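You operate a simulated robot arm through the tools that you are given. There is no shell and no other tool. Be economical: measure what you need, move in short steps, check, and stop when the job is done.

You are at the controls of a simulated robot arm. One attempt, no reset.

## Task
Fetch the yellow shop rag and set it on the grip tub shelf. Fetch the mixing stick and stand it on the counter cover shelf. Take the yellow trim tape roll and put it on top of the yellow pack. Fetch the paint stick tube and stand it on the brass sole plate on its yellow holder. Put the orange-rimmed dosing cup on the epoxy bench shelf. Take the yellow paint stick and put it on the white card. Fetch the grip cleaner bottle and stand it on the worktop of the stock table. Any order will do. Set down upright: mixing stick, paint stick tube, orange-rimmed dosing cup, grip cleaner bottle.
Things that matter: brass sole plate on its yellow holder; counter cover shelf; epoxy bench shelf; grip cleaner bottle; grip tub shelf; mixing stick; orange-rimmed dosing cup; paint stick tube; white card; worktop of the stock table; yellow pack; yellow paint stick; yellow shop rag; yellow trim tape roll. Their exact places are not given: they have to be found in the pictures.

The check looks at the end state, three seconds after you hand in, the way a careful person would. Anything else that was tipped, shoved, dropped, spilled or broken makes it a failure. Lids that push on must go on centred and level and be pressed home; caps that screw on are set level and turned clockwise until they are tight.

## Robot
A 7-joint arm with a three-finger gripper on a trunk, on a base that drives. Base frame: it is fixed to the floor where the robot stands at the start and does not move with it; the origin is under the middle of the robot, x ahead of it, y to its left, z up; the surface under the hand at the start is at about z = 0.92. Lengths are in m, angles in rad, forces in N, time in s.
With the tool pointing down near the work surface it reaches from about 0.14 to 0.88 m from the robot's upright axis, wherever it stands. Its first joint turns from -2.897 to 2.897 rad. Places, roughly: brass sole plate on its yellow holder [-2.5, -0.25, 1]; counter cover shelf [-1.5, -0.3, 0.5]; epoxy bench shelf [0.5, -0.3, 0.2]; grip cleaner bottle [-2.5, -0.75, 1]; grip tub shelf (17x40 cm) [3.58, -0.14, 0.42]; mixing stick (2x2x14 cm) [0.4, 0, 1]; orange-rimmed dosing cup [-2.25, -1, 1]; paint stick tube [-2, -0.25, 1]; white card [-0.5, 1.5, 0.75]; worktop of the stock table [-0.7, 1.8, 0.9]; yellow pack [-0.25, 2, 1]; yellow paint stick (2x2x4 cm) [-2.5, -0.9, 0.9]; yellow shop rag (7x5x4 cm) [0.6, -0.2, 0.9]; yellow trim tape roll (5x5x3 cm) [-1.2, -0.8, 0.9]. Payload 2.94 kg.
Tool frame: the origin (TCP) lies between the finger pads and is the grasp point; the fingertips stand 0.03 m ahead of it; z points along the fingers, y is the line along which they close. The gripper opens to 0.132 m. The gripper's body begins 0.107 m behind the TCP.
Orientation is that of the tool frame in the base frame, as a unit quaternion [w, x, y, z]. With the fingers straight down and closing along the base's y, the tool's x points along the base's -x, its y along +y and its z along -z.

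## Interface
- The arm moves only by the tool drive_tool. Its argument "motion" is a list that holds one entry, the list of rows, each a list of 7 numbers: the shift along the tool's x, y, z in m, then the turn, a rotation vector about the tool's x, y, z in rad, then the gripper command, from -1 (shut) to 1 (fully open), values between in proportion. In form: [[[x, y, z, wx, wy, wz, gripper], ...]]. A call has 1 to 20 rows; each row is the pose to reach, as a shift and turn from the pose commanded when the call began, along the tool's axes at that moment. A row lasts 0.2 s, in which the tool goes at most 0.05 m and 0.15 rad; a call with a longer step from one row to the next is refused whole, and so is a gripper value outside its range. Where a pose cannot be reached the arm comes as near as it can. A force on the tool above 40 N (or 10 N above the force at the start of the call, whichever is more), or a blocked arm, ends the call early, and 0.2 s more pass. The fingers move at their own pace and stop on an object; they squeeze with about 21 N. The grip force told is the motor's: it shows also when the fingers shut on nothing. Time passes only in rows, and 0.2 s behind the last, so rows that repeat a pose let the fingers close. The reply holds the time, the measured pose of the TCP, the force on the tool along the base axes, the opening and the grip force, in the units named above and with some noise, with the torque about the TCP (base axes, N m) and any sound that the robot's microphone picked up, and new pictures: "pictures" is both (left out), scene, wrist or none.
- Cameras (640 x 400 px; columns grow to the right, rows downward): "scene" is now at [0.0374, 0.1612, 1.7354]; the picture's right is [-0.40, -0.92, 0.00], its down [-0.75, 0.33, -0.57] and it looks along [0.52, -0.23, -0.82] (base axes); focal length 263 px, centre (320, 200). "wrist" rides on the gripper at [0.072, 0.003, -0.144] in the tool frame; the picture's right is [-0.04, 1.00, 0.00], its down [-0.88, -0.04, -0.48] and it looks along [-0.47, -0.02, 0.88] (tool axes); focal length 256 px, centre (320, 200).
- slide_trunk(by): slides the trunk up (or, below 0, down) by that many m; the arm and the scene camera ride with it, the base frame stays. It gives what a move gives, with no picture.
- steer(legs): drives the robot by 1 to 6 legs, each [ahead, left, turn to the left] in m, m and rad, along the robot's own axes; the way and the turn of a leg run together, so that a leg with both is an arc; at most 1.5 m and 3.142 rad a leg. The arm and the cameras ride along, it lands a little off, and it stops where it bumps. It gives what a move gives, and a new picture of the scene camera.
- turn_head(pan, tilt): turns the head with the scene camera to pan (to the left, within 2.496 rad either way) and tilt (down, from -0.506 to 1.204), counted from straight ahead of the robot. It gives what a move gives, and a new picture of the scene camera.
- locate(camera, pixels): for up to 12 pixels [column, row] of the newest picture of that camera ("zoom" is the newest enlarged one), the place [x, y, z] in the base frame of the surface seen there, good to about 0.003 m. No time passes.
- enlarge(camera, box): a new picture of the part [left, top, right, bottom] of that camera's present view, enlarged. No time passes.
- finish_job(): hands the job in; it is judged then, once.

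Work in short steps. Measure before you move; look again where a grasp or a placing could have gone wrong, and mend it. You have 138 turns and 260 pictures in all, those below and enlarged ones among them. Open the gripper and draw the arm clear of the work before you hand the job in, unless the task says otherwise.

The tools are called after "Call:" as name(argument=value, ...) on one line, values as JSON. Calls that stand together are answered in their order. drive_tool: Moves the arm, as the interface text tells. Its arguments: {"type":"object","properties":{"motion":{"type":"array"},"pictures":{"type":"string","enum":["both","scene","wrist","none"]}},"required":["motion"]} The other tools are called the same way: slide_trunk (by) slides the trunk up or down; steer (legs) drives the base; turn_head (pan, tilt) turns the head that bears the scene camera; locate (camera, pixels) gives the place of the surface under pixels of a picture; enlarge (camera, box) takes an enlarged picture of a part of a camera's view; finish_job () hands the job in.

At the start:

```text
time_s: 0.0
tcp_pos: [0.5699, 0.1613, 1.1675]
orientation: [0.0, 0.0, 1.0, 0.0]
contact_force: [-0.1, 0.0, 0.2]
moment: [0.0, 0.01, 0.0]
gripper_width: 0.132
grasp_force: 0.1
trunk travel left (down, up): [-0.25, 0.29]
robot x, y, heading: [-0.0004, -0.003, -0.002]
head pan, tilt: [-0.412, 0.962]
```

scene: 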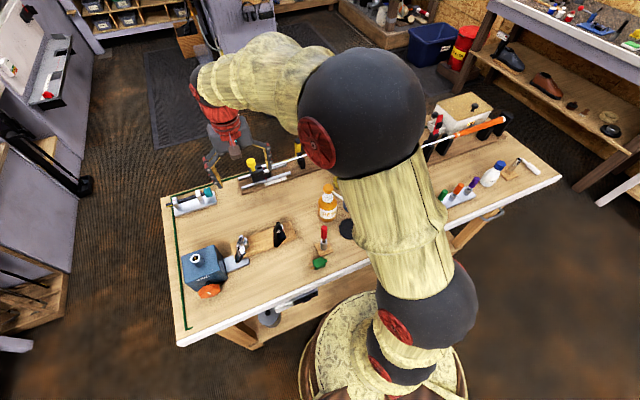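
wrist: 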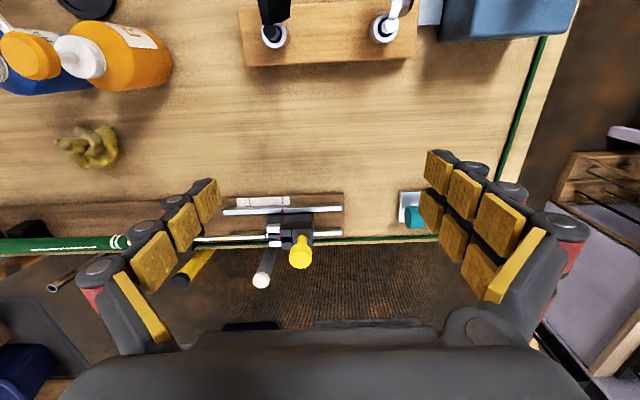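

The wrist picture shows a yellow rag at about (90,147). I enlarge the scene and wrist views to find the mixing stick and measure the rag.

Call:
enlarge(camera="scene", box=[160, 80, 580, 350])

Call:
locate(camera="wrist", pixels=[[90, 147], [75, 150], [112, 145], [90, 132], [95, 162], [262, 202], [90, 190]])

```text
1.48 times, centred on (370, 215) of scene
```

zoom: 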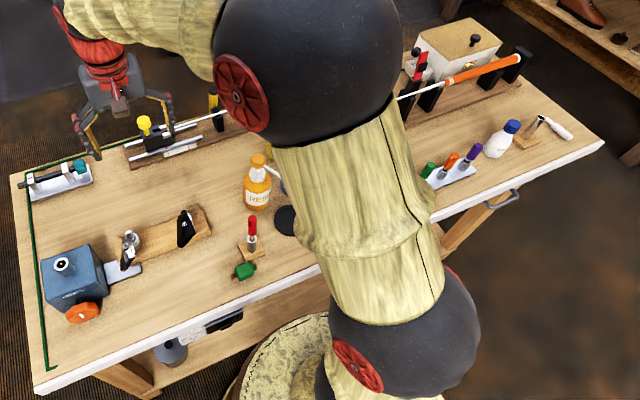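

```text
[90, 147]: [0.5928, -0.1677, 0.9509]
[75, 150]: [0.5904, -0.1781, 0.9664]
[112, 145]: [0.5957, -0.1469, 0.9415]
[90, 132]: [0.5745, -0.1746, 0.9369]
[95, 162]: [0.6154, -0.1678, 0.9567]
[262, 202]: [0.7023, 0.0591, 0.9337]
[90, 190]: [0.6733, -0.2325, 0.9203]
```

A red-topped stick in a small wooden stand shows at zoom (252,235). I locate it and take a look at it closer.

Call:
locate(camera="zoom", pixels=[[252, 222], [252, 240], [246, 270], [258, 165], [257, 195], [186, 215], [130, 240], [250, 255]])

Call:
enlarge(camera="scene", box=[280, 170, 380, 280])

Call:
enlarge(camera="wrist", box=[0, 0, 320, 200])

```text
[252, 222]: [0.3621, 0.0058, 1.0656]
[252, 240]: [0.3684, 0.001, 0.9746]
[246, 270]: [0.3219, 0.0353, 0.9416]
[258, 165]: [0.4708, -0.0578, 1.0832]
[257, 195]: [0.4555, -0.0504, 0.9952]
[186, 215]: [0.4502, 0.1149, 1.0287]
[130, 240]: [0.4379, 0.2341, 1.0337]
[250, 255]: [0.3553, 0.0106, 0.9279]
```

```text
3.64 times, centred on (330, 225) of scene
```

zoom: 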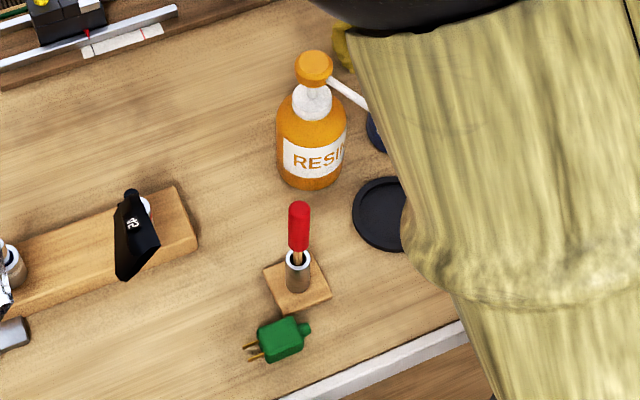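

```text
2.00 times, centred on (160, 100) of wrist
```

zoom: 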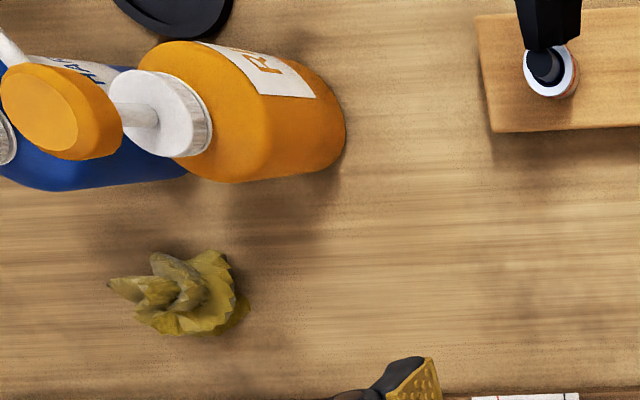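

The red-topped stick in the steel socket at zoom (298,240) is the mixing stick at about (0.365,0.003). Now I survey the room with the head before grasping.

Call:
turn_head(pan=2.4, tilt=0.4)

Call:
turn_head(pan=-2.4, tilt=0.4)

Call:
turn_head(pan=1.2, tilt=0.4)

Call:
turn_head(pan=-1.2, tilt=0.5)

Call:
turn_head(pan=0.0, tilt=0.3)

```text
time_s: 2.5
tcp_pos: [0.5694, 0.1627, 1.1677]
orientation: [-0.001, 0.0, 1.0, 0.0]
contact_force: [-1.1, -0.2, 0.1]
moment: [-0.01, -0.04, -0.02]
gripper_width: 0.1322
grasp_force: 0.1
trunk travel left (down, up): [-0.25, 0.29]
robot x, y, heading: [-0.0005, 0.0024, -0.008]
head pan, tilt: [2.4, 0.4]
```

scene: 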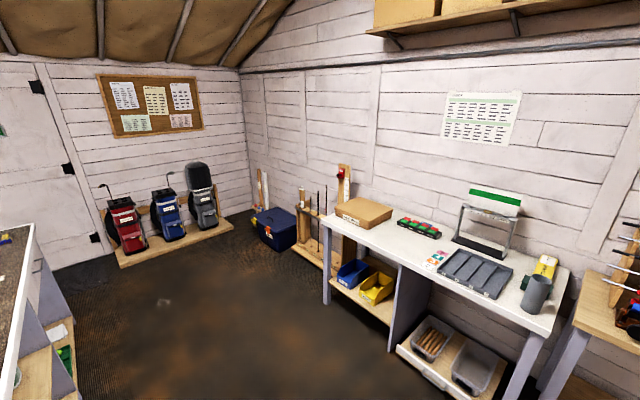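

```text
time_s: 6.3
tcp_pos: [0.5702, 0.1619, 1.1678]
orientation: [0.0, 0.0, 1.0, 0.0]
contact_force: [0.0, 0.0, -0.1]
moment: [-0.03, -0.01, 0.02]
gripper_width: 0.1323
grasp_force: 0.1
trunk travel left (down, up): [-0.25, 0.29]
robot x, y, heading: [0.0023, -0.0006, -0.001]
head pan, tilt: [-2.4, 0.4]
```

scene: 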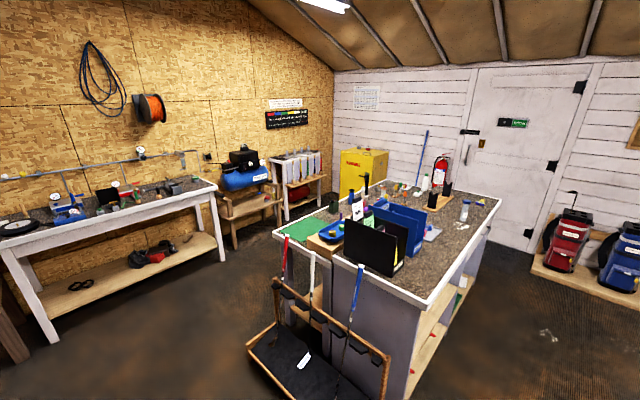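

```text
time_s: 9.3
tcp_pos: [0.5707, 0.1615, 1.1661]
orientation: [0.0, 0.0, 1.0, 0.0]
contact_force: [-0.8, 0.3, -0.8]
moment: [-0.01, -0.01, -0.05]
gripper_width: 0.1319
grasp_force: 0.1
trunk travel left (down, up): [-0.25, 0.29]
robot x, y, heading: [-0.0024, 0.0007, -0.005]
head pan, tilt: [1.201, 0.4]
```

scene: 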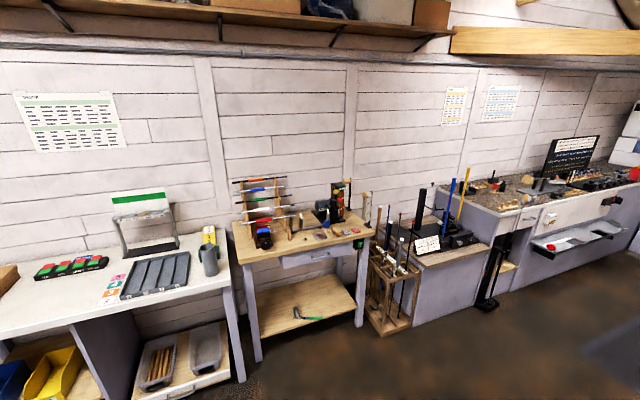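

```text
time_s: 11.5
tcp_pos: [0.5706, 0.162, 1.167]
orientation: [0.0, 0.0, 1.0, 0.0]
contact_force: [0.4, 0.2, 0.5]
moment: [-0.01, 0.0, 0.0]
gripper_width: 0.132
grasp_force: 0.1
trunk travel left (down, up): [-0.25, 0.29]
robot x, y, heading: [-0.0003, 0.0011, 0.001]
head pan, tilt: [-1.201, 0.499]
```

scene: 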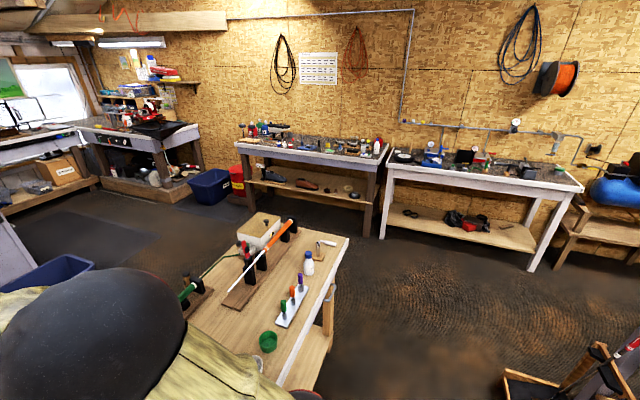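

```text
time_s: 12.9
tcp_pos: [0.5698, 0.1621, 1.1674]
orientation: [-0.001, 0.0, 1.0, -0.001]
contact_force: [1.2, 0.0, -0.1]
moment: [-0.06, -0.01, -0.01]
gripper_width: 0.1319
grasp_force: 0.1
trunk travel left (down, up): [-0.25, 0.29]
robot x, y, heading: [-0.0005, -0.0003, 0.003]
head pan, tilt: [0.0, 0.3]
```

scene: 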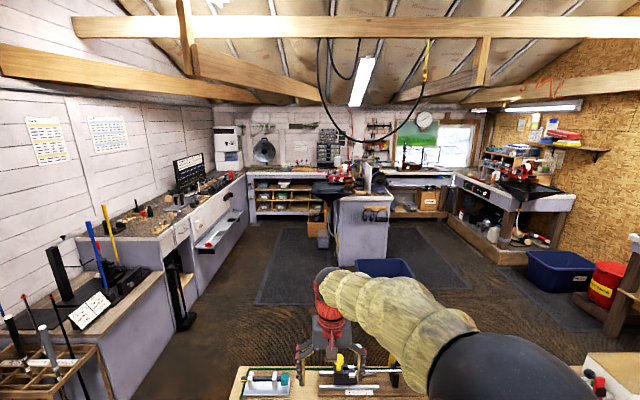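

Survey done: the island behind me, the white stock table to my left-rear and the far bench ahead. I move the hand above the rag (~0.593,-0.163).

Call:
drive_tool(motion=[[[-0.005, -0.045, 0, 0, 0, 0, 1], [-0.01, -0.09, 0, 0, 0, 0, 1], [-0.015, -0.135, 0, 0, 0, 0, 1], [-0.02, -0.18, 0, 0, 0, 0, 1], [-0.023, -0.225, 0, 0, 0, 0, 1], [-0.023, -0.27, 0, 0, 0, 0, 1], [-0.023, -0.325, 0.0, 0, 0, 0, 1], [-0.023, -0.325, 0.04, 0, 0, 0, 1], [-0.023, -0.325, 0.08, 0, 0, 0, 1], [-0.023, -0.325, 0.1, 0, 0, 0, 1]]])

Call:
turn_head(pan=-0.2, tilt=0.8)

```text
refused: row 7 steps farther than a row can; nothing moved
```

```text
time_s: 13.8
tcp_pos: [0.571, 0.1623, 1.1673]
orientation: [0.001, 0.0, 1.0, 0.0]
contact_force: [-1.0, -0.4, -0.9]
moment: [-0.01, 0.01, 0.02]
gripper_width: 0.1323
grasp_force: 0.0
trunk travel left (down, up): [-0.25, 0.29]
robot x, y, heading: [0.0012, -0.0011, -0.002]
head pan, tilt: [-0.201, 0.799]
```

scene: 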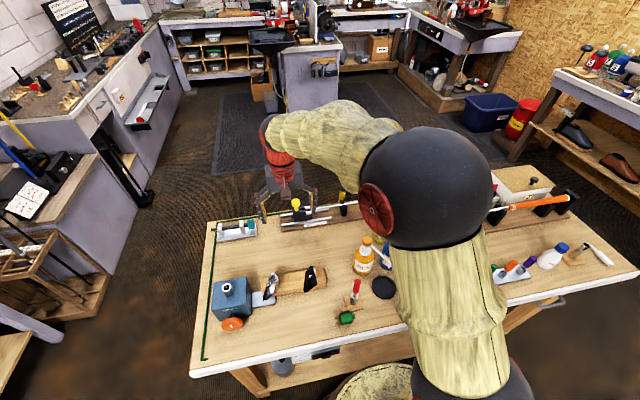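

Refused for a too-long step; I resend with smaller steps.

Call:
drive_tool(motion=[[[-0.005, -0.047, 0, 0, 0, 0, 1], [-0.01, -0.094, 0, 0, 0, 0, 1], [-0.015, -0.141, 0, 0, 0, 0, 1], [-0.02, -0.188, 0, 0, 0, 0, 1], [-0.023, -0.235, 0, 0, 0, 0, 1], [-0.023, -0.28, 0, 0, 0, 0, 1], [-0.023, -0.325, 0.0, 0, 0, 0, 1], [-0.023, -0.325, 0.04, 0, 0, 0, 1], [-0.023, -0.325, 0.08, 0, 0, 0, 1], [-0.023, -0.325, 0.1, 0, 0, 0, 1]]])

```text
time_s: 16.0
tcp_pos: [0.5941, -0.1621, 1.0664]
orientation: [-0.001, -0.001, 1.0, 0.0]
contact_force: [-0.3, 0.7, -0.1]
moment: [0.05, 0.02, 0.0]
gripper_width: 0.1316
grasp_force: 0.1
trunk travel left (down, up): [-0.25, 0.29]
robot x, y, heading: [-0.002, -0.0025, -0.001]
head pan, tilt: [-0.201, 0.799]
```

scene: 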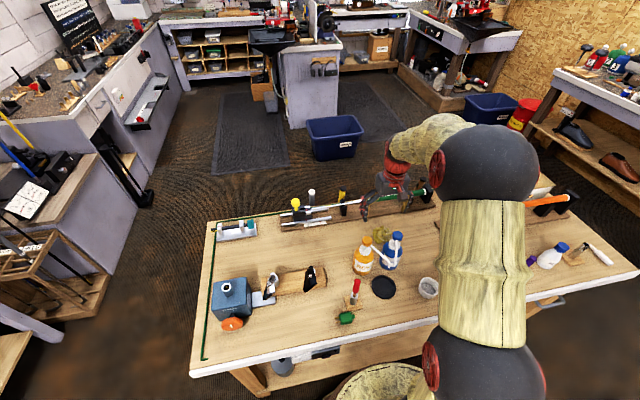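
wrist: 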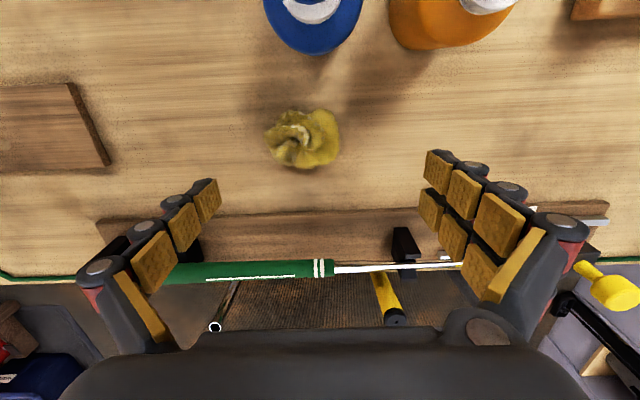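

The rag is at wrist (303,138), and a green-gripped club lies just beyond. I measure both for clearance.

Call:
locate(camera="wrist", pixels=[[303, 138], [268, 138], [338, 138], [303, 110], [303, 167], [250, 272], [360, 268], [250, 225], [404, 240], [250, 262]])

```text
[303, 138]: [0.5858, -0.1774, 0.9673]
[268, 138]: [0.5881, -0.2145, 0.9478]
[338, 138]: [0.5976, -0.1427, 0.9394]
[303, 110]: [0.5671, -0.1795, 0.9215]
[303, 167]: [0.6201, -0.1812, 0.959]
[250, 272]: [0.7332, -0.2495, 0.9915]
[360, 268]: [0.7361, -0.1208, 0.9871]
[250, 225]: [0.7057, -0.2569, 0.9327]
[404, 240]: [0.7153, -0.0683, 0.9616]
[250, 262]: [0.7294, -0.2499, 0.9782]
```

Rag centre ≈ (0.592,-0.177), 7 cm along y. I shift -0.015 in y, descend to z≈0.955 and close.

Call:
drive_tool(motion=[[[0, -0.015, 0.03, 0, 0, 0, 1], [0, -0.015, 0.07, 0, 0, 0, 1], [0, -0.015, 0.1, 0, 0, 0, 1], [0, -0.015, 0.111, 0, 0, 0, 1], [0, -0.015, 0.111, 0, 0, 0, -1], [0, -0.015, 0.111, 0, 0, 0, -1], [0, -0.015, 0.111, 0, 0, 0, -1], [0, -0.015, 0.111, 0, 0, 0, -1], [0, -0.015, 0.111, 0, 0, 0, -1], [0, -0.015, 0.111, 0, 0, 0, -1], [0, -0.015, 0.08, 0, 0, 0, -1], [0, -0.015, 0.04, 0, 0, 0, -1], [0, -0.015, 0, 0, 0, 0, -1], [0, -0.015, -0.05, 0, 0, 0, -1]]])

```text
time_s: 19.0
tcp_pos: [0.5934, -0.1776, 1.1166]
orientation: [0.0, -0.001, 1.0, 0.0]
contact_force: [-0.2, 0.0, -0.6]
moment: [0.01, 0.0, -0.01]
gripper_width: 0.0605
grasp_force: 20.9
trunk travel left (down, up): [-0.25, 0.29]
robot x, y, heading: [0.0032, -0.0021, -0.002]
head pan, tilt: [-0.201, 0.799]
```

scene: 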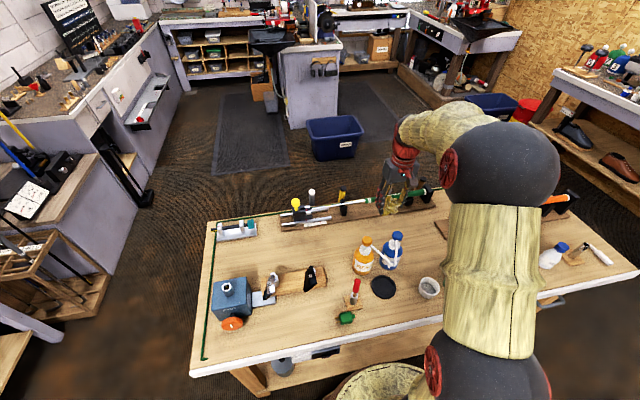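
wrist: 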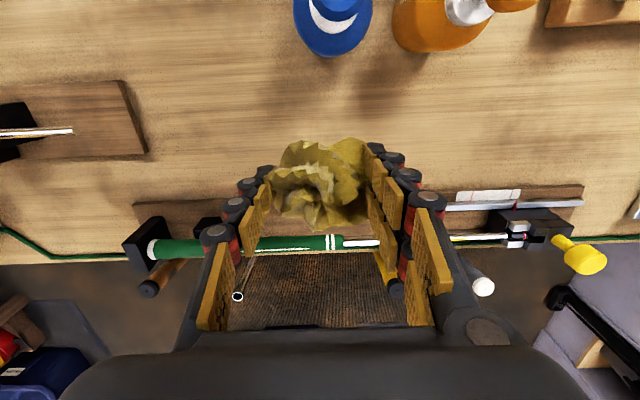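

Rag grasped (width 0.0605). Now I find the grip tub shelf in the far cabinets by locating candidate pixels.

Call:
enlarge(camera="scene", box=[140, 0, 460, 150])

Call:
locate(camera="scene", pixels=[[200, 65], [260, 80], [315, 100], [370, 60], [440, 70], [400, 60], [335, 145], [250, 130], [380, 45], [345, 60], [255, 35]])

```text
2.00 times, centred on (300, 75) of scene
```

zoom: 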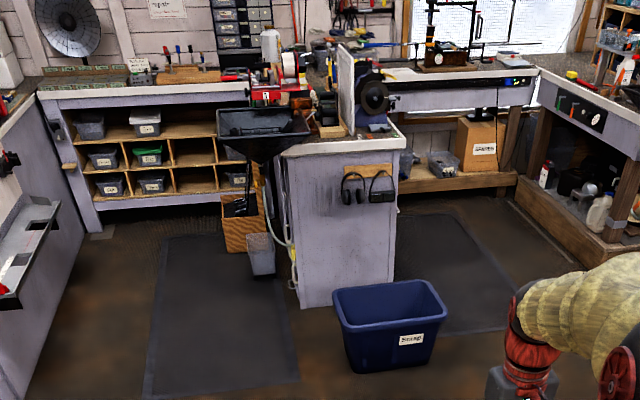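

```text
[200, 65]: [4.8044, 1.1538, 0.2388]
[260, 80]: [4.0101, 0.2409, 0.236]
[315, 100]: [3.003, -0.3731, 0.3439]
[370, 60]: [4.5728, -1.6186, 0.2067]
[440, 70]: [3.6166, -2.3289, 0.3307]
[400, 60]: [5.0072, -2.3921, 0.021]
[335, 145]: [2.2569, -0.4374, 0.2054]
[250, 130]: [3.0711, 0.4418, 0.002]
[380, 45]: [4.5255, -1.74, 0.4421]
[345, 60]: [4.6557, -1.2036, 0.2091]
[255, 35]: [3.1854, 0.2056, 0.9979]
```

The wooden bracket on the left side of the peninsula (zoom (240,210)) is near the given place; I enlarge and locate it.

Call:
enlarge(camera="scene", box=[240, 45, 300, 150])

Call:
locate(camera="scene", pixels=[[258, 100], [258, 115], [262, 104], [266, 97], [270, 105], [270, 125], [280, 130], [284, 90], [275, 100], [285, 72], [250, 100]])

```text
3.81 times, centred on (270, 98) of scene
```

zoom: 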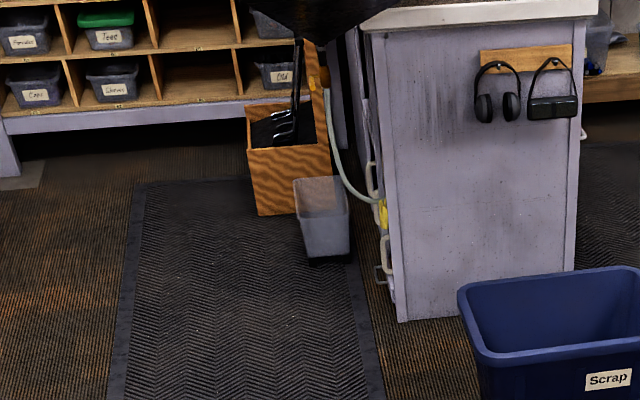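

```text
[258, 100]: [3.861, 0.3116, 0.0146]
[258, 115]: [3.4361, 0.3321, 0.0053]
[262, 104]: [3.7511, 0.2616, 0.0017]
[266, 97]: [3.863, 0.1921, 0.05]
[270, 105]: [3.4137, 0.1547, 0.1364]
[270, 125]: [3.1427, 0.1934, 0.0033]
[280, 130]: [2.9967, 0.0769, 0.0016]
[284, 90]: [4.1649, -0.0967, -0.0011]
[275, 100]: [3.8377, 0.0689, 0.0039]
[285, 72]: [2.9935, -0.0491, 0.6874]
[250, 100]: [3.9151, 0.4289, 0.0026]
```

The shelf itself isn't visible from here; I'll drive round the table's left side to look. First I measure the obstacles on the left and the table extents.

Call:
locate(camera="scene", pixels=[[210, 222], [192, 375], [60, 210], [120, 200], [60, 330], [145, 200], [185, 95], [110, 140], [35, 320], [630, 260], [60, 290], [30, 205]])

Call:
drive_tool(motion=[[[0, 0, -0.04, 0, 0, 0, -1], [0, 0, -0.08, 0, 0, 0, -1], [0, 0, -0.12, 0, 0, 0, -1], [0.04, 0, -0.15, 0, 0, 0, -1], [0.08, 0.02, -0.15, 0, 0, 0, -1], [0.12, 0.04, -0.15, 0, 0, 0, -1], [0.16, 0.06, -0.15, 0, 0, 0, -1]]], pictures="none")

Call:
slide_trunk(by=0.1)

```text
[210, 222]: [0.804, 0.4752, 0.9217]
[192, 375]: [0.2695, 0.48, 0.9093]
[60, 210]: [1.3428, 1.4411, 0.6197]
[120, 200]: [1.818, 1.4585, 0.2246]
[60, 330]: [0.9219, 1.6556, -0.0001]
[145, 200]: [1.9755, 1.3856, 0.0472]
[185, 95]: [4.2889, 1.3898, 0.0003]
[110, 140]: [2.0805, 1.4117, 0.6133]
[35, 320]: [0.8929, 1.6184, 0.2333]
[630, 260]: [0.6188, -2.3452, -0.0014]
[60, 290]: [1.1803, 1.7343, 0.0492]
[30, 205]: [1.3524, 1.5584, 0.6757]
```

```text
time_s: 20.6
tcp_pos: [0.4322, -0.1179, 1.2656]
orientation: [0.001, 0.0, 1.0, 0.0]
contact_force: [-0.1, 0.3, -0.2]
moment: [0.05, -0.02, -0.01]
gripper_width: 0.0606
grasp_force: 20.7
trunk travel left (down, up): [-0.25, 0.29]
robot x, y, heading: [-0.0023, -0.0013, 0.002]
head pan, tilt: [-0.201, 0.799]
```

```text
time_s: 21.9
tcp_pos: [0.4348, -0.1195, 1.3647]
orientation: [0.0, 0.0, 1.0, 0.0]
contact_force: [-1.1, -0.1, -0.1]
moment: [0.01, -0.02, 0.0]
gripper_width: 0.0606
grasp_force: 21.1
trunk travel left (down, up): [-0.35, 0.19]
robot x, y, heading: [0.0016, -0.0003, 0.002]
head pan, tilt: [-0.201, 0.799]
```

Lane between the table (y≤0.48) and left benches (y≥1.4) is free at y≈0.93. I drive left, then ahead to x≈2.6.

Call:
steer(legs=[[0, 0.93, 0], [1.4, 0, 0], [1.2, 0, 0]])

Call:
turn_head(pan=-0.85, tilt=0.6)

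```text
time_s: 39.0
tcp_pos: [3.0301, 0.8504, 1.3642]
orientation: [0.001, -0.016, 1.0, 0.0]
contact_force: [0.1, 0.1, 0.2]
moment: [0.01, 0.05, 0.0]
gripper_width: 0.0602
grasp_force: 20.4
trunk travel left (down, up): [-0.35, 0.19]
robot x, y, heading: [2.592, 0.9551, 0.029]
head pan, tilt: [-0.201, 0.799]
```

scene: 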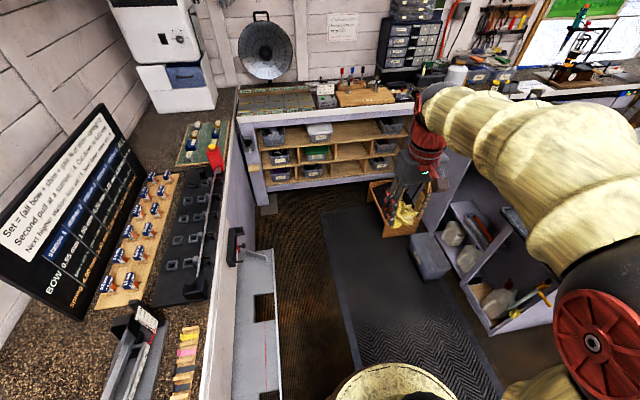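

```text
time_s: 40.0
tcp_pos: [3.0299, 0.8513, 1.366]
orientation: [-0.001, -0.015, 1.0, 0.001]
contact_force: [0.0, 0.0, -0.7]
moment: [0.01, 0.01, -0.03]
gripper_width: 0.0602
grasp_force: 21.2
trunk travel left (down, up): [-0.35, 0.19]
robot x, y, heading: [2.5875, 0.9555, 0.036]
head pan, tilt: [-0.85, 0.6]
```

scene: 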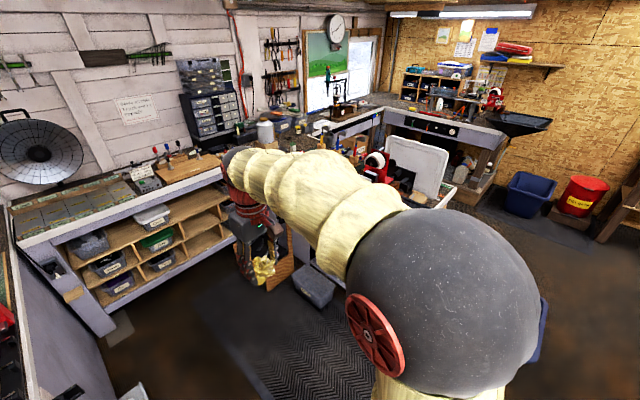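

The peninsula's left side has shelves (seen in the previous view at (500,260)). I drive to x≈3.4 and turn to face them (−y).

Call:
steer(legs=[[0.85, -0.08, 0], [0, 0, -1.6]])

Call:
turn_head(pan=0.25, tilt=0.95)

```text
time_s: 48.5
tcp_pos: [3.3264, 0.4798, 1.3646]
orientation: [0.0, 0.707, 0.707, 0.0]
contact_force: [0.0, 0.0, -0.7]
moment: [-0.02, 0.02, 0.0]
gripper_width: 0.0599
grasp_force: 21.2
trunk travel left (down, up): [-0.35, 0.19]
robot x, y, heading: [3.4473, 0.9109, -1.569]
head pan, tilt: [-0.85, 0.6]
```

scene: 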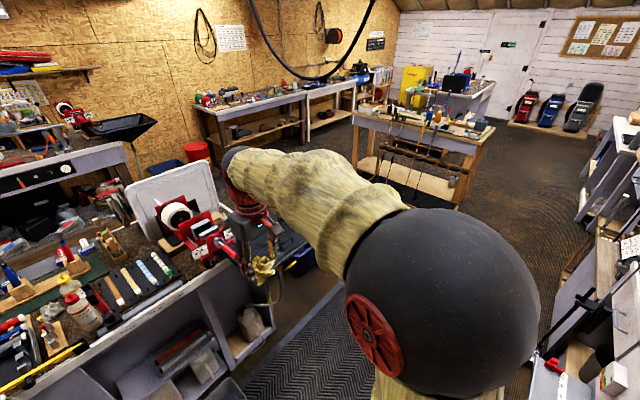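

```text
time_s: 49.9
tcp_pos: [3.3268, 0.4797, 1.3658]
orientation: [0.0, 0.708, 0.707, 0.001]
contact_force: [-0.1, -0.2, 0.2]
moment: [0.0, -0.01, 0.0]
gripper_width: 0.0599
grasp_force: 20.7
trunk travel left (down, up): [-0.35, 0.19]
robot x, y, heading: [3.4425, 0.9127, -1.57]
head pan, tilt: [0.25, 0.949]
```

scene: 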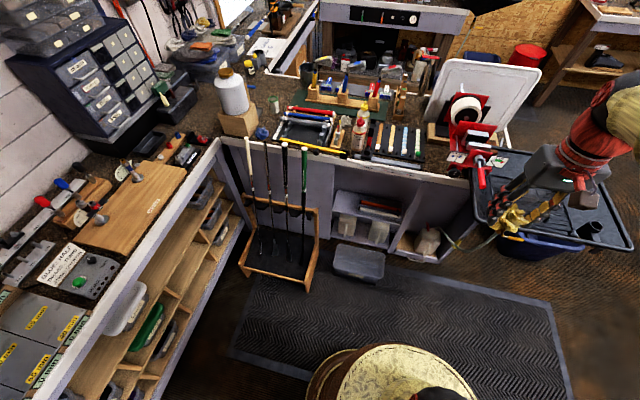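

I now see the shelf compartments around (380,220); enlarging and locating.

Call:
enlarge(camera="scene", box=[300, 150, 480, 290])

Call:
locate(camera="scene", pixels=[[350, 203], [380, 208], [395, 218], [345, 190], [345, 225], [378, 235], [425, 245], [400, 180], [360, 265], [340, 215], [410, 215], [440, 180]])

```text
2.86 times, centred on (390, 220) of scene
```

zoom: 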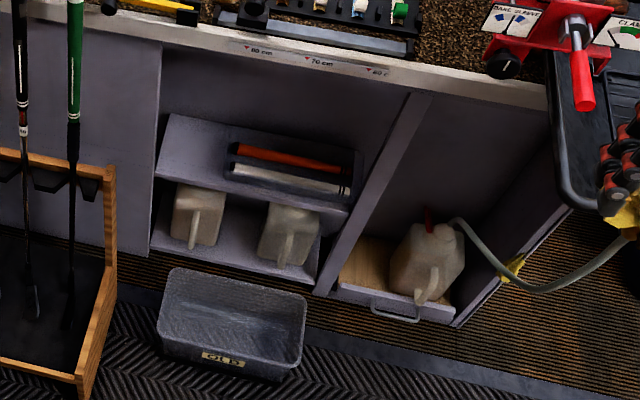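

```text
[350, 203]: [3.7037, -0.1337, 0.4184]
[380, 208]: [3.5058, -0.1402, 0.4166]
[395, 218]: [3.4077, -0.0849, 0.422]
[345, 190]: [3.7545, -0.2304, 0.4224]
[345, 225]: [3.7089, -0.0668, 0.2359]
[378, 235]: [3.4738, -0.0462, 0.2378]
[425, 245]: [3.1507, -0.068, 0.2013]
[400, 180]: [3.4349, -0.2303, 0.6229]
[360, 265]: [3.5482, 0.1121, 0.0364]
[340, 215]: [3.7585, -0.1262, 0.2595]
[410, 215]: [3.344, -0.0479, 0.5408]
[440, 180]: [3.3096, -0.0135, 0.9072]
```

The shelf (z≈0.42) holds a tray of tubes; the free area is at its left end (zoom (190,150)). I locate its borders.

Call:
locate(camera="zoom", pixels=[[172, 118], [160, 172], [218, 130], [222, 183], [228, 145], [228, 175], [290, 157], [285, 200], [190, 150], [205, 175], [190, 60], [300, 50]])

```text
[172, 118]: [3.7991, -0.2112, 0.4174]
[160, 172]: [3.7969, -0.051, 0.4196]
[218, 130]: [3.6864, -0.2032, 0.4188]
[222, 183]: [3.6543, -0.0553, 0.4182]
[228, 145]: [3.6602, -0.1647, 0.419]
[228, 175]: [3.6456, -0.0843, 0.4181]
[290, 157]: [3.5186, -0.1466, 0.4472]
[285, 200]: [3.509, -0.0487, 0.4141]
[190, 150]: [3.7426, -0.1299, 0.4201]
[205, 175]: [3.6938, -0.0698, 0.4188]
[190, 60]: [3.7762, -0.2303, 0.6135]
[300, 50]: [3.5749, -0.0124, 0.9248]
```

Free spot about (3.728,-0.13,0.42). The club rack stands close by; I locate its clubs and the bin before approaching.

Call:
locate(camera="scene", pixels=[[250, 165], [268, 170], [285, 160], [303, 165], [285, 145], [304, 148], [316, 212], [312, 270], [310, 288], [243, 265], [250, 200], [300, 250]])

Call:
locate(camera="zoom", pixels=[[165, 270], [165, 350], [300, 380], [302, 300]])

```text
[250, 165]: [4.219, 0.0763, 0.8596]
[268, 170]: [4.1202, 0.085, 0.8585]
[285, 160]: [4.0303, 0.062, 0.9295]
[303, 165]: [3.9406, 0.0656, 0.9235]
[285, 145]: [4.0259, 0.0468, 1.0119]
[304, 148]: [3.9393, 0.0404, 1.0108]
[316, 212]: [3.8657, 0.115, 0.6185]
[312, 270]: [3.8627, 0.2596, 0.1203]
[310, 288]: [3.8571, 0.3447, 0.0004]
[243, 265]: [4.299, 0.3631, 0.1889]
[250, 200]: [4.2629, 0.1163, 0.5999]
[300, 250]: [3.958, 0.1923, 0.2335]
```

```text
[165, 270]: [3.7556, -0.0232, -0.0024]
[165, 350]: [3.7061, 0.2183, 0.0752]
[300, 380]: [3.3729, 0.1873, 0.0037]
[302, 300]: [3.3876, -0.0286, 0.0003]
```

Rack is at x≥3.86, bin reaches y≈0.22. I move the base to about (3.66,0.68), then lower the trunk.

Call:
steer(legs=[[0.21, 0.21, 0]])

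Call:
slide_trunk(by=-0.35)

```text
time_s: 51.9
tcp_pos: [3.5371, 0.2686, 1.366]
orientation: [-0.001, 0.708, 0.707, -0.001]
contact_force: [0.4, -0.3, -0.3]
moment: [0.06, 0.07, 0.03]
gripper_width: 0.0598
grasp_force: 20.8
trunk travel left (down, up): [-0.35, 0.19]
robot x, y, heading: [3.655, 0.7067, -1.572]
head pan, tilt: [0.25, 0.949]
```

scene: 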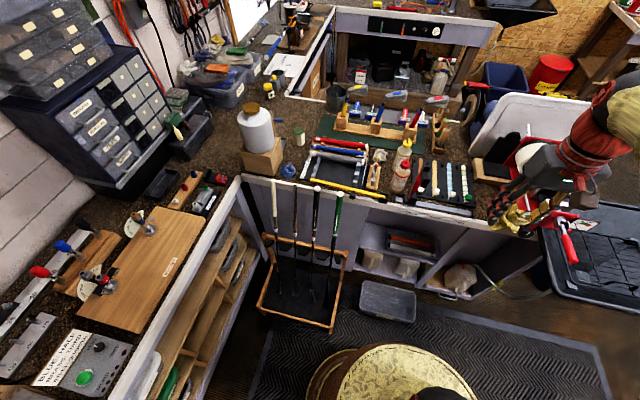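

```text
time_s: 55.3
tcp_pos: [3.5366, 0.2694, 1.0156]
orientation: [0.0, 0.708, 0.707, -0.001]
contact_force: [0.4, 0.7, -1.5]
moment: [0.0, -0.02, -0.02]
gripper_width: 0.06
grasp_force: 20.9
trunk travel left (down, up): [0.0, 0.54]
robot x, y, heading: [3.6588, 0.7011, -1.571]
head pan, tilt: [0.25, 0.949]
```

Trunk down. I lower the hand in front of the shelf to (3.728,0.25,0.58) while tilting it 0.65 rad outward.

Call:
drive_tool(motion=[[[-0.002, 0.019, 0.043, 0, -0.065, 0, -1], [-0.004, 0.038, 0.086, 0, -0.13, 0, -1], [-0.006, 0.057, 0.13, 0, -0.195, 0, -1], [-0.008, 0.076, 0.173, 0, -0.26, 0, -1], [-0.01, 0.095, 0.216, 0, -0.325, 0, -1], [-0.012, 0.114, 0.26, 0, -0.39, 0, -1], [-0.014, 0.133, 0.303, 0, -0.455, 0, -1], [-0.016, 0.152, 0.346, 0, -0.52, 0, -1], [-0.018, 0.171, 0.39, 0, -0.585, 0, -1], [-0.02, 0.191, 0.435, 0, -0.65, 0, -1]]])

```text
time_s: 57.7
tcp_pos: [3.6645, 0.2846, 0.5648]
orientation: [0.093, 0.706, 0.653, -0.257]
contact_force: [0.0, 0.0, 0.4]
moment: [0.02, -0.02, -0.01]
gripper_width: 0.0597
grasp_force: 20.5
out of reach, approached as far as the arm can: row 9
trunk travel left (down, up): [0.0, 0.54]
robot x, y, heading: [3.656, 0.7055, -1.57]
head pan, tilt: [0.25, 0.949]
stopped in row 10: the arm was blocked; the commanded pose is now the measured one
```

scene: 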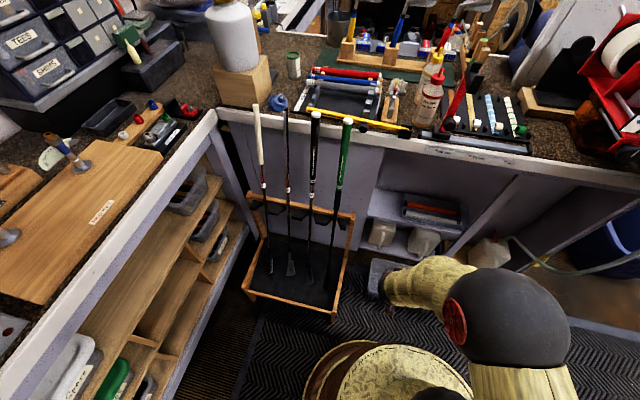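
wrist: 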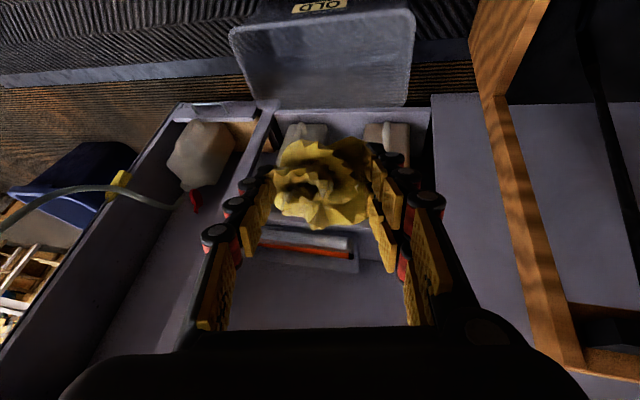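

The pose near the body hit the arm's limits (wrist rolled slightly). I go forward at the same height while correcting the roll, toward (3.728,0.10,0.60).

Call:
drive_tool(motion=[[[-0.036, 0.016, 0.008, -0.03, -0.02, 0, -1], [-0.071, 0.032, 0.016, -0.08, -0.05, 0, -1], [-0.107, 0.047, 0.025, -0.13, -0.08, 0, -1], [-0.142, 0.063, 0.033, -0.18, -0.11, 0, -1], [-0.178, 0.079, 0.041, -0.24, -0.143, 0.003, -1], [-0.178, 0.079, 0.041, -0.24, -0.143, 0.003, -1]]])

```text
time_s: 59.1
tcp_pos: [3.7261, 0.1, 0.5994]
orientation: [0.224, 0.671, 0.669, -0.226]
contact_force: [0.1, 0.0, 0.4]
moment: [0.0, -0.03, -0.04]
gripper_width: 0.0597
grasp_force: 21.2
trunk travel left (down, up): [0.0, 0.54]
robot x, y, heading: [3.656, 0.7056, -1.574]
head pan, tilt: [0.25, 0.949]
```

scene: 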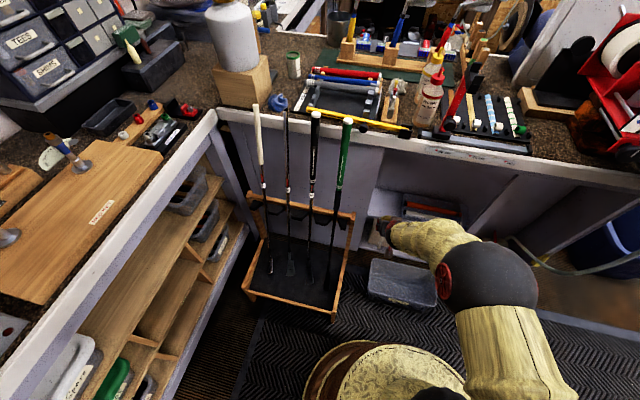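
wrist: 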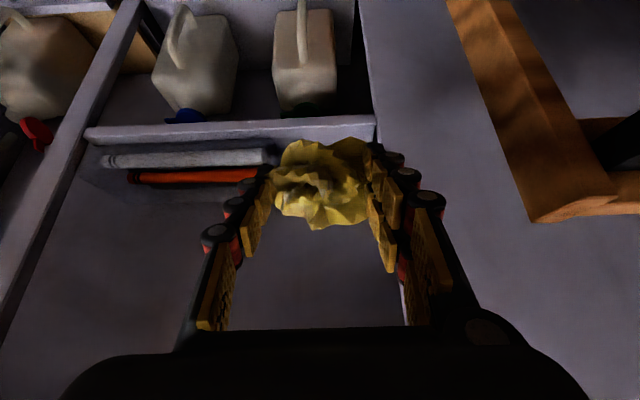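

Well aligned. I move in over the free end of the shelf and then down to z≈0.47, still gripping.

Call:
drive_tool(motion=[[[-0.024, -0.001, 0.033, 0, 0, 0, -1], [-0.047, -0.002, 0.065, 0, 0, 0, -1], [-0.071, -0.003, 0.098, 0, 0, 0, -1], [-0.094, -0.004, 0.13, 0, 0, 0, -1], [-0.118, -0.004, 0.163, 0, 0, 0, -1], [-0.141, -0.004, 0.195, 0, 0, 0, -1], [-0.123, -0.004, 0.219, 0, 0, 0, -1], [-0.104, -0.004, 0.243, 0, 0, 0, -1]]])

```text
time_s: 60.9
tcp_pos: [3.7253, -0.1303, 0.4693]
orientation: [0.226, 0.67, 0.67, -0.228]
contact_force: [1.3, 0.2, 1.3]
moment: [0.11, 0.01, -0.03]
gripper_width: 0.0596
grasp_force: 21.2
trunk travel left (down, up): [0.0, 0.54]
robot x, y, heading: [3.6534, 0.7047, -1.575]
head pan, tilt: [0.25, 0.949]
```

scene: 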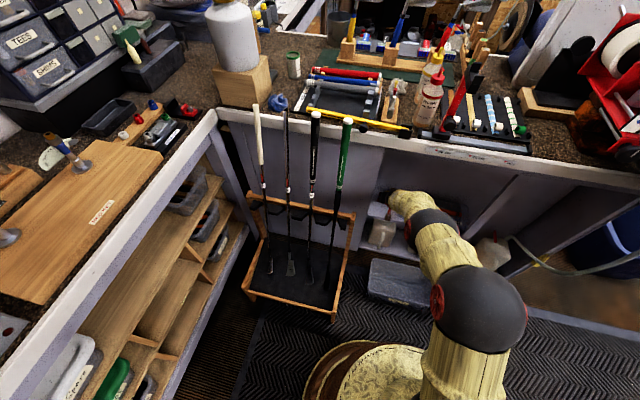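
wrist: 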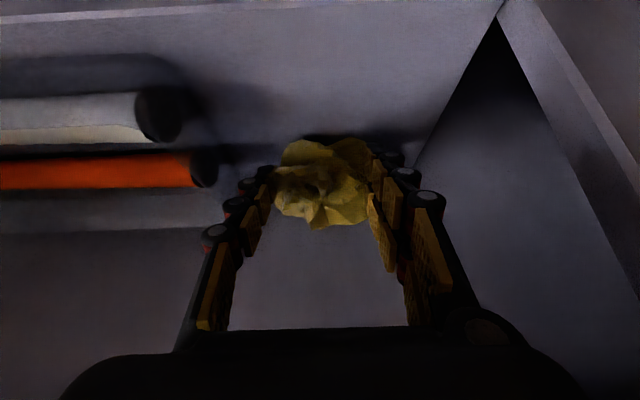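

Rag is just over the shelf. I lower a few mm, open partly, and withdraw along the tool axis.

Call:
drive_tool(motion=[[[0.003, 0, 0.004, 0, 0, 0, -1], [0.003, 0, 0.004, 0, 0, 0, 0.0], [0.003, 0, 0.004, 0, 0, 0, 0.1], [0.003, 0, 0.004, 0, 0, 0, 0.2], [0.003, 0, 0.004, 0, 0, 0, 0.2], [0.003, 0, -0.02, 0, 0, 0, 0.2], [0.003, 0, -0.06, 0, 0, 0, 0.2], [0.003, 0, -0.1, 0, 0, 0, 0.2], [0.003, 0, -0.14, 0, 0, 0, 0.2], [0.003, 0, -0.18, 0, 0, 0, 0.2]]])

```text
time_s: 63.1
tcp_pos: [3.7231, -0.0186, 0.6111]
orientation: [0.223, 0.671, 0.67, -0.226]
contact_force: [0.0, 0.4, -1.1]
moment: [-0.02, 0.0, 0.01]
gripper_width: 0.079
grasp_force: 0.0
trunk travel left (down, up): [0.0, 0.54]
robot x, y, heading: [3.6572, 0.7042, -1.569]
head pan, tilt: [0.25, 0.949]
```

scene: 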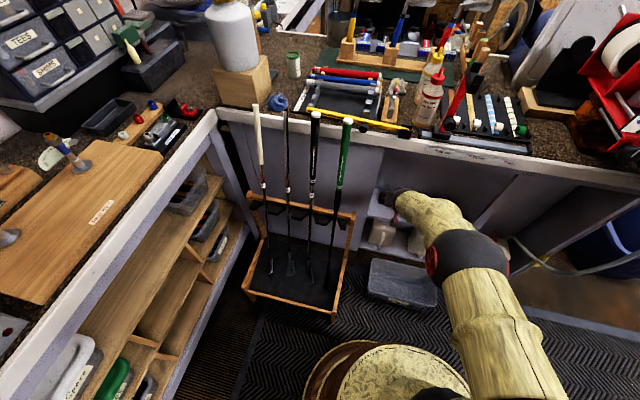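
wrist: 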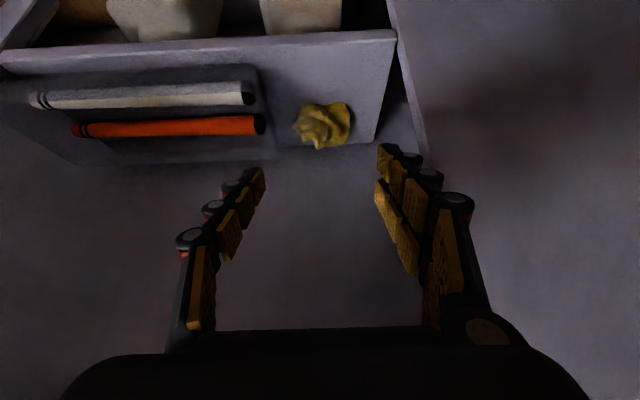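

The rag lies on the shelf at wrist (325,125). I withdraw along the tool axis, straighten the hand and raise the trunk.

Call:
drive_tool(motion=[[[0, 0, -0.045, 0, 0, 0, 0.2], [0, 0, -0.09, 0, 0, 0, 0.2], [0, 0, -0.135, 0, 0, 0, 0.2], [0, 0, -0.18, 0, 0, 0, 0.2], [0, 0, -0.22, 0, 0.1, 0, 0.2], [0, 0, -0.26, 0, 0.2, 0, 0.2], [0, 0, -0.3, 0, 0.3, 0, 0.2], [-0.01, 0, -0.34, 0, 0.4, 0, 0.2], [-0.02, 0, -0.38, 0, 0.5, 0, 0.2], [-0.03, 0, -0.4, 0, 0.6, 0, 0.2], [-0.03, 0, -0.4, 0, 0.65, 0, 0.2]]], pictures="none")

Call:
slide_trunk(by=0.3)

```text
time_s: 65.5
tcp_pos: [3.7254, 0.1978, 0.9476]
orientation: [-0.002, 0.707, 0.707, 0.001]
contact_force: [0.1, -1.0, -0.1]
moment: [0.02, 0.03, -0.02]
gripper_width: 0.0791
grasp_force: 0.0
trunk travel left (down, up): [0.0, 0.54]
robot x, y, heading: [3.6538, 0.7041, -1.572]
head pan, tilt: [0.25, 0.949]
```

```text
time_s: 68.5
tcp_pos: [3.7234, 0.1977, 1.2482]
orientation: [-0.001, 0.708, 0.706, 0.0]
contact_force: [0.0, 0.4, 0.8]
moment: [-0.03, 0.03, 0.0]
gripper_width: 0.0794
grasp_force: 0.0
trunk travel left (down, up): [-0.3, 0.24]
robot x, y, heading: [3.6547, 0.7046, -1.575]
head pan, tilt: [0.25, 0.949]
```

I back out and drive back along the lane to the epoxy bench.

Call:
steer(legs=[[-0.23, 0, 0], [0, 0, 1.57], [-1.5, 0, 0], [-1.5, 0, 0], [-0.63, 0, 0]])

```text
time_s: 91.3
tcp_pos: [0.5367, 0.786, 1.2482]
orientation: [0.0, -0.032, 0.999, -0.001]
contact_force: [0.2, -0.1, -0.2]
moment: [0.03, -0.01, -0.05]
gripper_width: 0.0795
grasp_force: 0.0
trunk travel left (down, up): [-0.3, 0.24]
robot x, y, heading: [0.0394, 0.6854, 0.059]
head pan, tilt: [0.25, 0.949]
```

scene: 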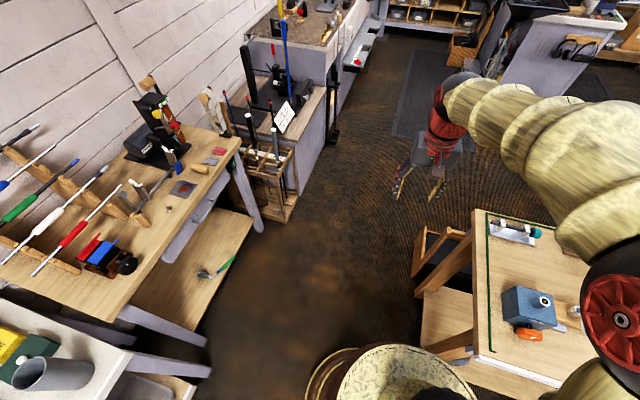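

Robot is at (0.04,0.685,0.059). I straighten, back 4 cm and slide right to the original spot.

Call:
steer(legs=[[-0.05, 0, -0.06], [0, -0.68, 0]])

Call:
turn_head(pan=0.1, tilt=1.1)

```text
time_s: 95.5
tcp_pos: [0.494, 0.0858, 1.2484]
orientation: [-0.001, 0.0, 1.0, -0.001]
contact_force: [0.1, 0.0, -0.4]
moment: [0.0, 0.03, 0.0]
gripper_width: 0.0793
grasp_force: 0.1
trunk travel left (down, up): [-0.3, 0.24]
robot x, y, heading: [-0.0138, 0.0154, -0.001]
head pan, tilt: [0.25, 0.949]
```

scene: 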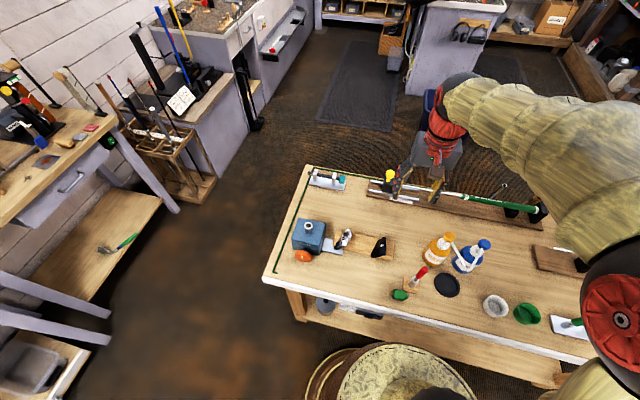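

```text
time_s: 96.2
tcp_pos: [0.4938, 0.0846, 1.248]
orientation: [-0.001, 0.0, 1.0, -0.001]
contact_force: [0.1, 0.0, -0.2]
moment: [-0.02, 0.0, 0.02]
gripper_width: 0.079
grasp_force: 0.1
trunk travel left (down, up): [-0.3, 0.24]
robot x, y, heading: [-0.0102, 0.0133, -0.002]
head pan, tilt: [0.099, 1.1]
```

scene: 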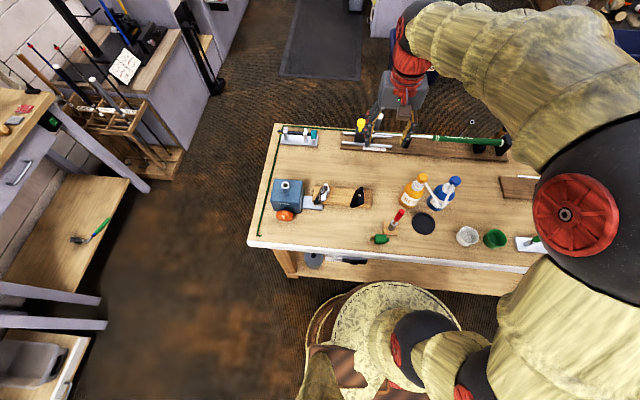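

I enlarge around the stick to measure its axis.

Call:
enlarge(camera="scene", box=[360, 190, 440, 250])

```text
6.67 times, centred on (400, 220) of scene
```

zoom: 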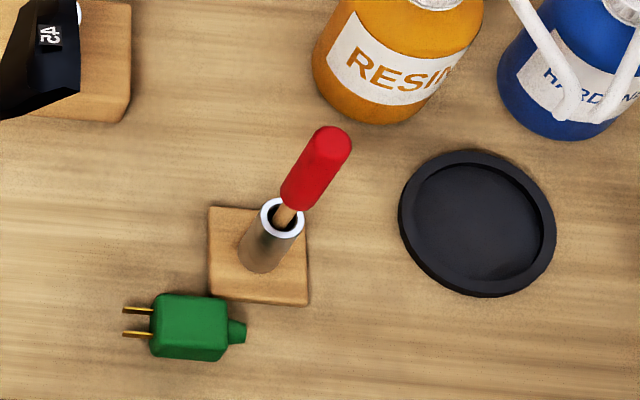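

Call:
locate(camera="zoom", pixels=[[330, 137], [316, 165], [298, 195], [290, 212], [270, 218], [265, 250], [235, 285], [300, 222]])

```text
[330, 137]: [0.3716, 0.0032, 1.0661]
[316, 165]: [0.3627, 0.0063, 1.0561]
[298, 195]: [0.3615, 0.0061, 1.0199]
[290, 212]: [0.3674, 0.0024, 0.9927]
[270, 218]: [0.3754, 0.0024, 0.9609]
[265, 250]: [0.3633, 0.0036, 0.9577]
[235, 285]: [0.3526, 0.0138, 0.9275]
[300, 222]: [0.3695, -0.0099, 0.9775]
```

Stick axis ≈ (0.371,0.004), red handle z 1.015–1.066. I plan a tilted grasp (0.9 rad) so it can be set on an open shelf; I back the robot 0.35 m for reach.

Call:
steer(legs=[[-0.35, 0, 0]])

Call:
drive_tool(motion=[[[-0.017, -0.01, 0.017, 0, -0.1125, 0, 0.0], [-0.034, -0.02, 0.033, 0, -0.225, 0, 0.0], [-0.05, -0.03, 0.05, 0, -0.3375, 0, 0.0], [-0.067, -0.04, 0.067, 0, -0.45, 0, 0.0], [-0.084, -0.05, 0.083, 0, -0.5625, 0, 0.0], [-0.1, -0.061, 0.1, 0, -0.675, 0, 0.0], [-0.117, -0.071, 0.117, 0, -0.7875, 0, 0.0], [-0.134, -0.081, 0.133, 0, -0.9, 0, 0.0], [-0.134, -0.081, 0.133, 0, -0.9, 0, 0.0]]])

```text
time_s: 98.5
tcp_pos: [0.1501, 0.0872, 1.2492]
orientation: [0.0, -0.004, 1.0, -0.001]
contact_force: [-0.7, 0.6, 0.5]
moment: [0.0, -0.03, -0.01]
gripper_width: 0.0791
grasp_force: 0.2
trunk travel left (down, up): [-0.3, 0.24]
robot x, y, heading: [-0.3552, 0.0161, 0.006]
head pan, tilt: [0.099, 1.1]
```

scene: 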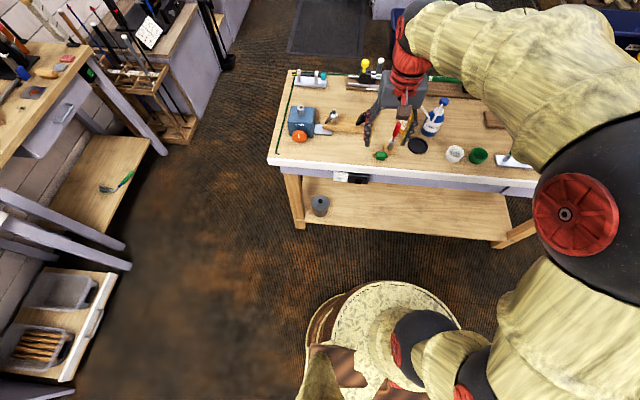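

```text
time_s: 100.5
tcp_pos: [0.2848, 0.0058, 1.1154]
orientation: [0.435, -0.004, 0.9, 0.001]
contact_force: [-0.2, -0.1, -0.7]
moment: [0.0, 0.02, -0.01]
gripper_width: 0.0661
grasp_force: 0.1
trunk travel left (down, up): [-0.3, 0.24]
robot x, y, heading: [-0.3519, 0.0164, 0.006]
head pan, tilt: [0.099, 1.1]
```

scene: 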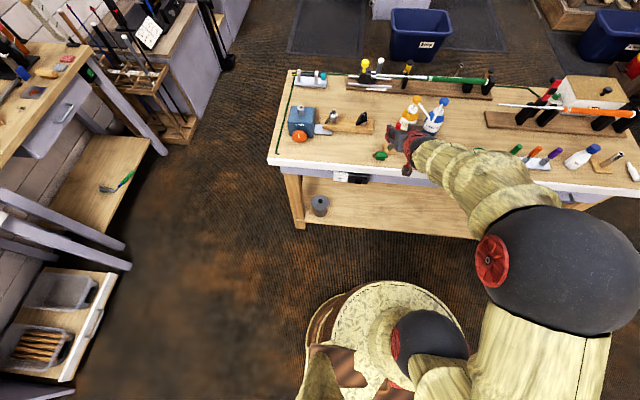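
wrist: 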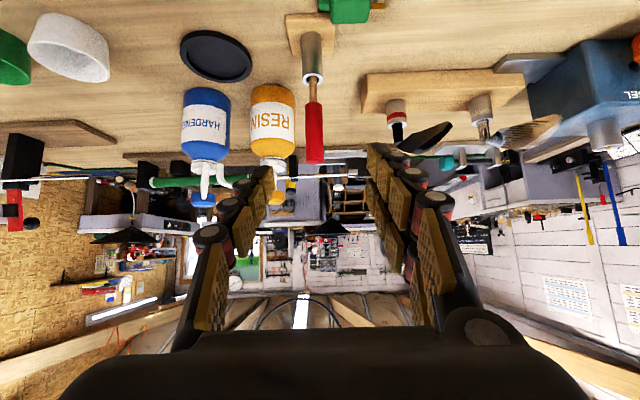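

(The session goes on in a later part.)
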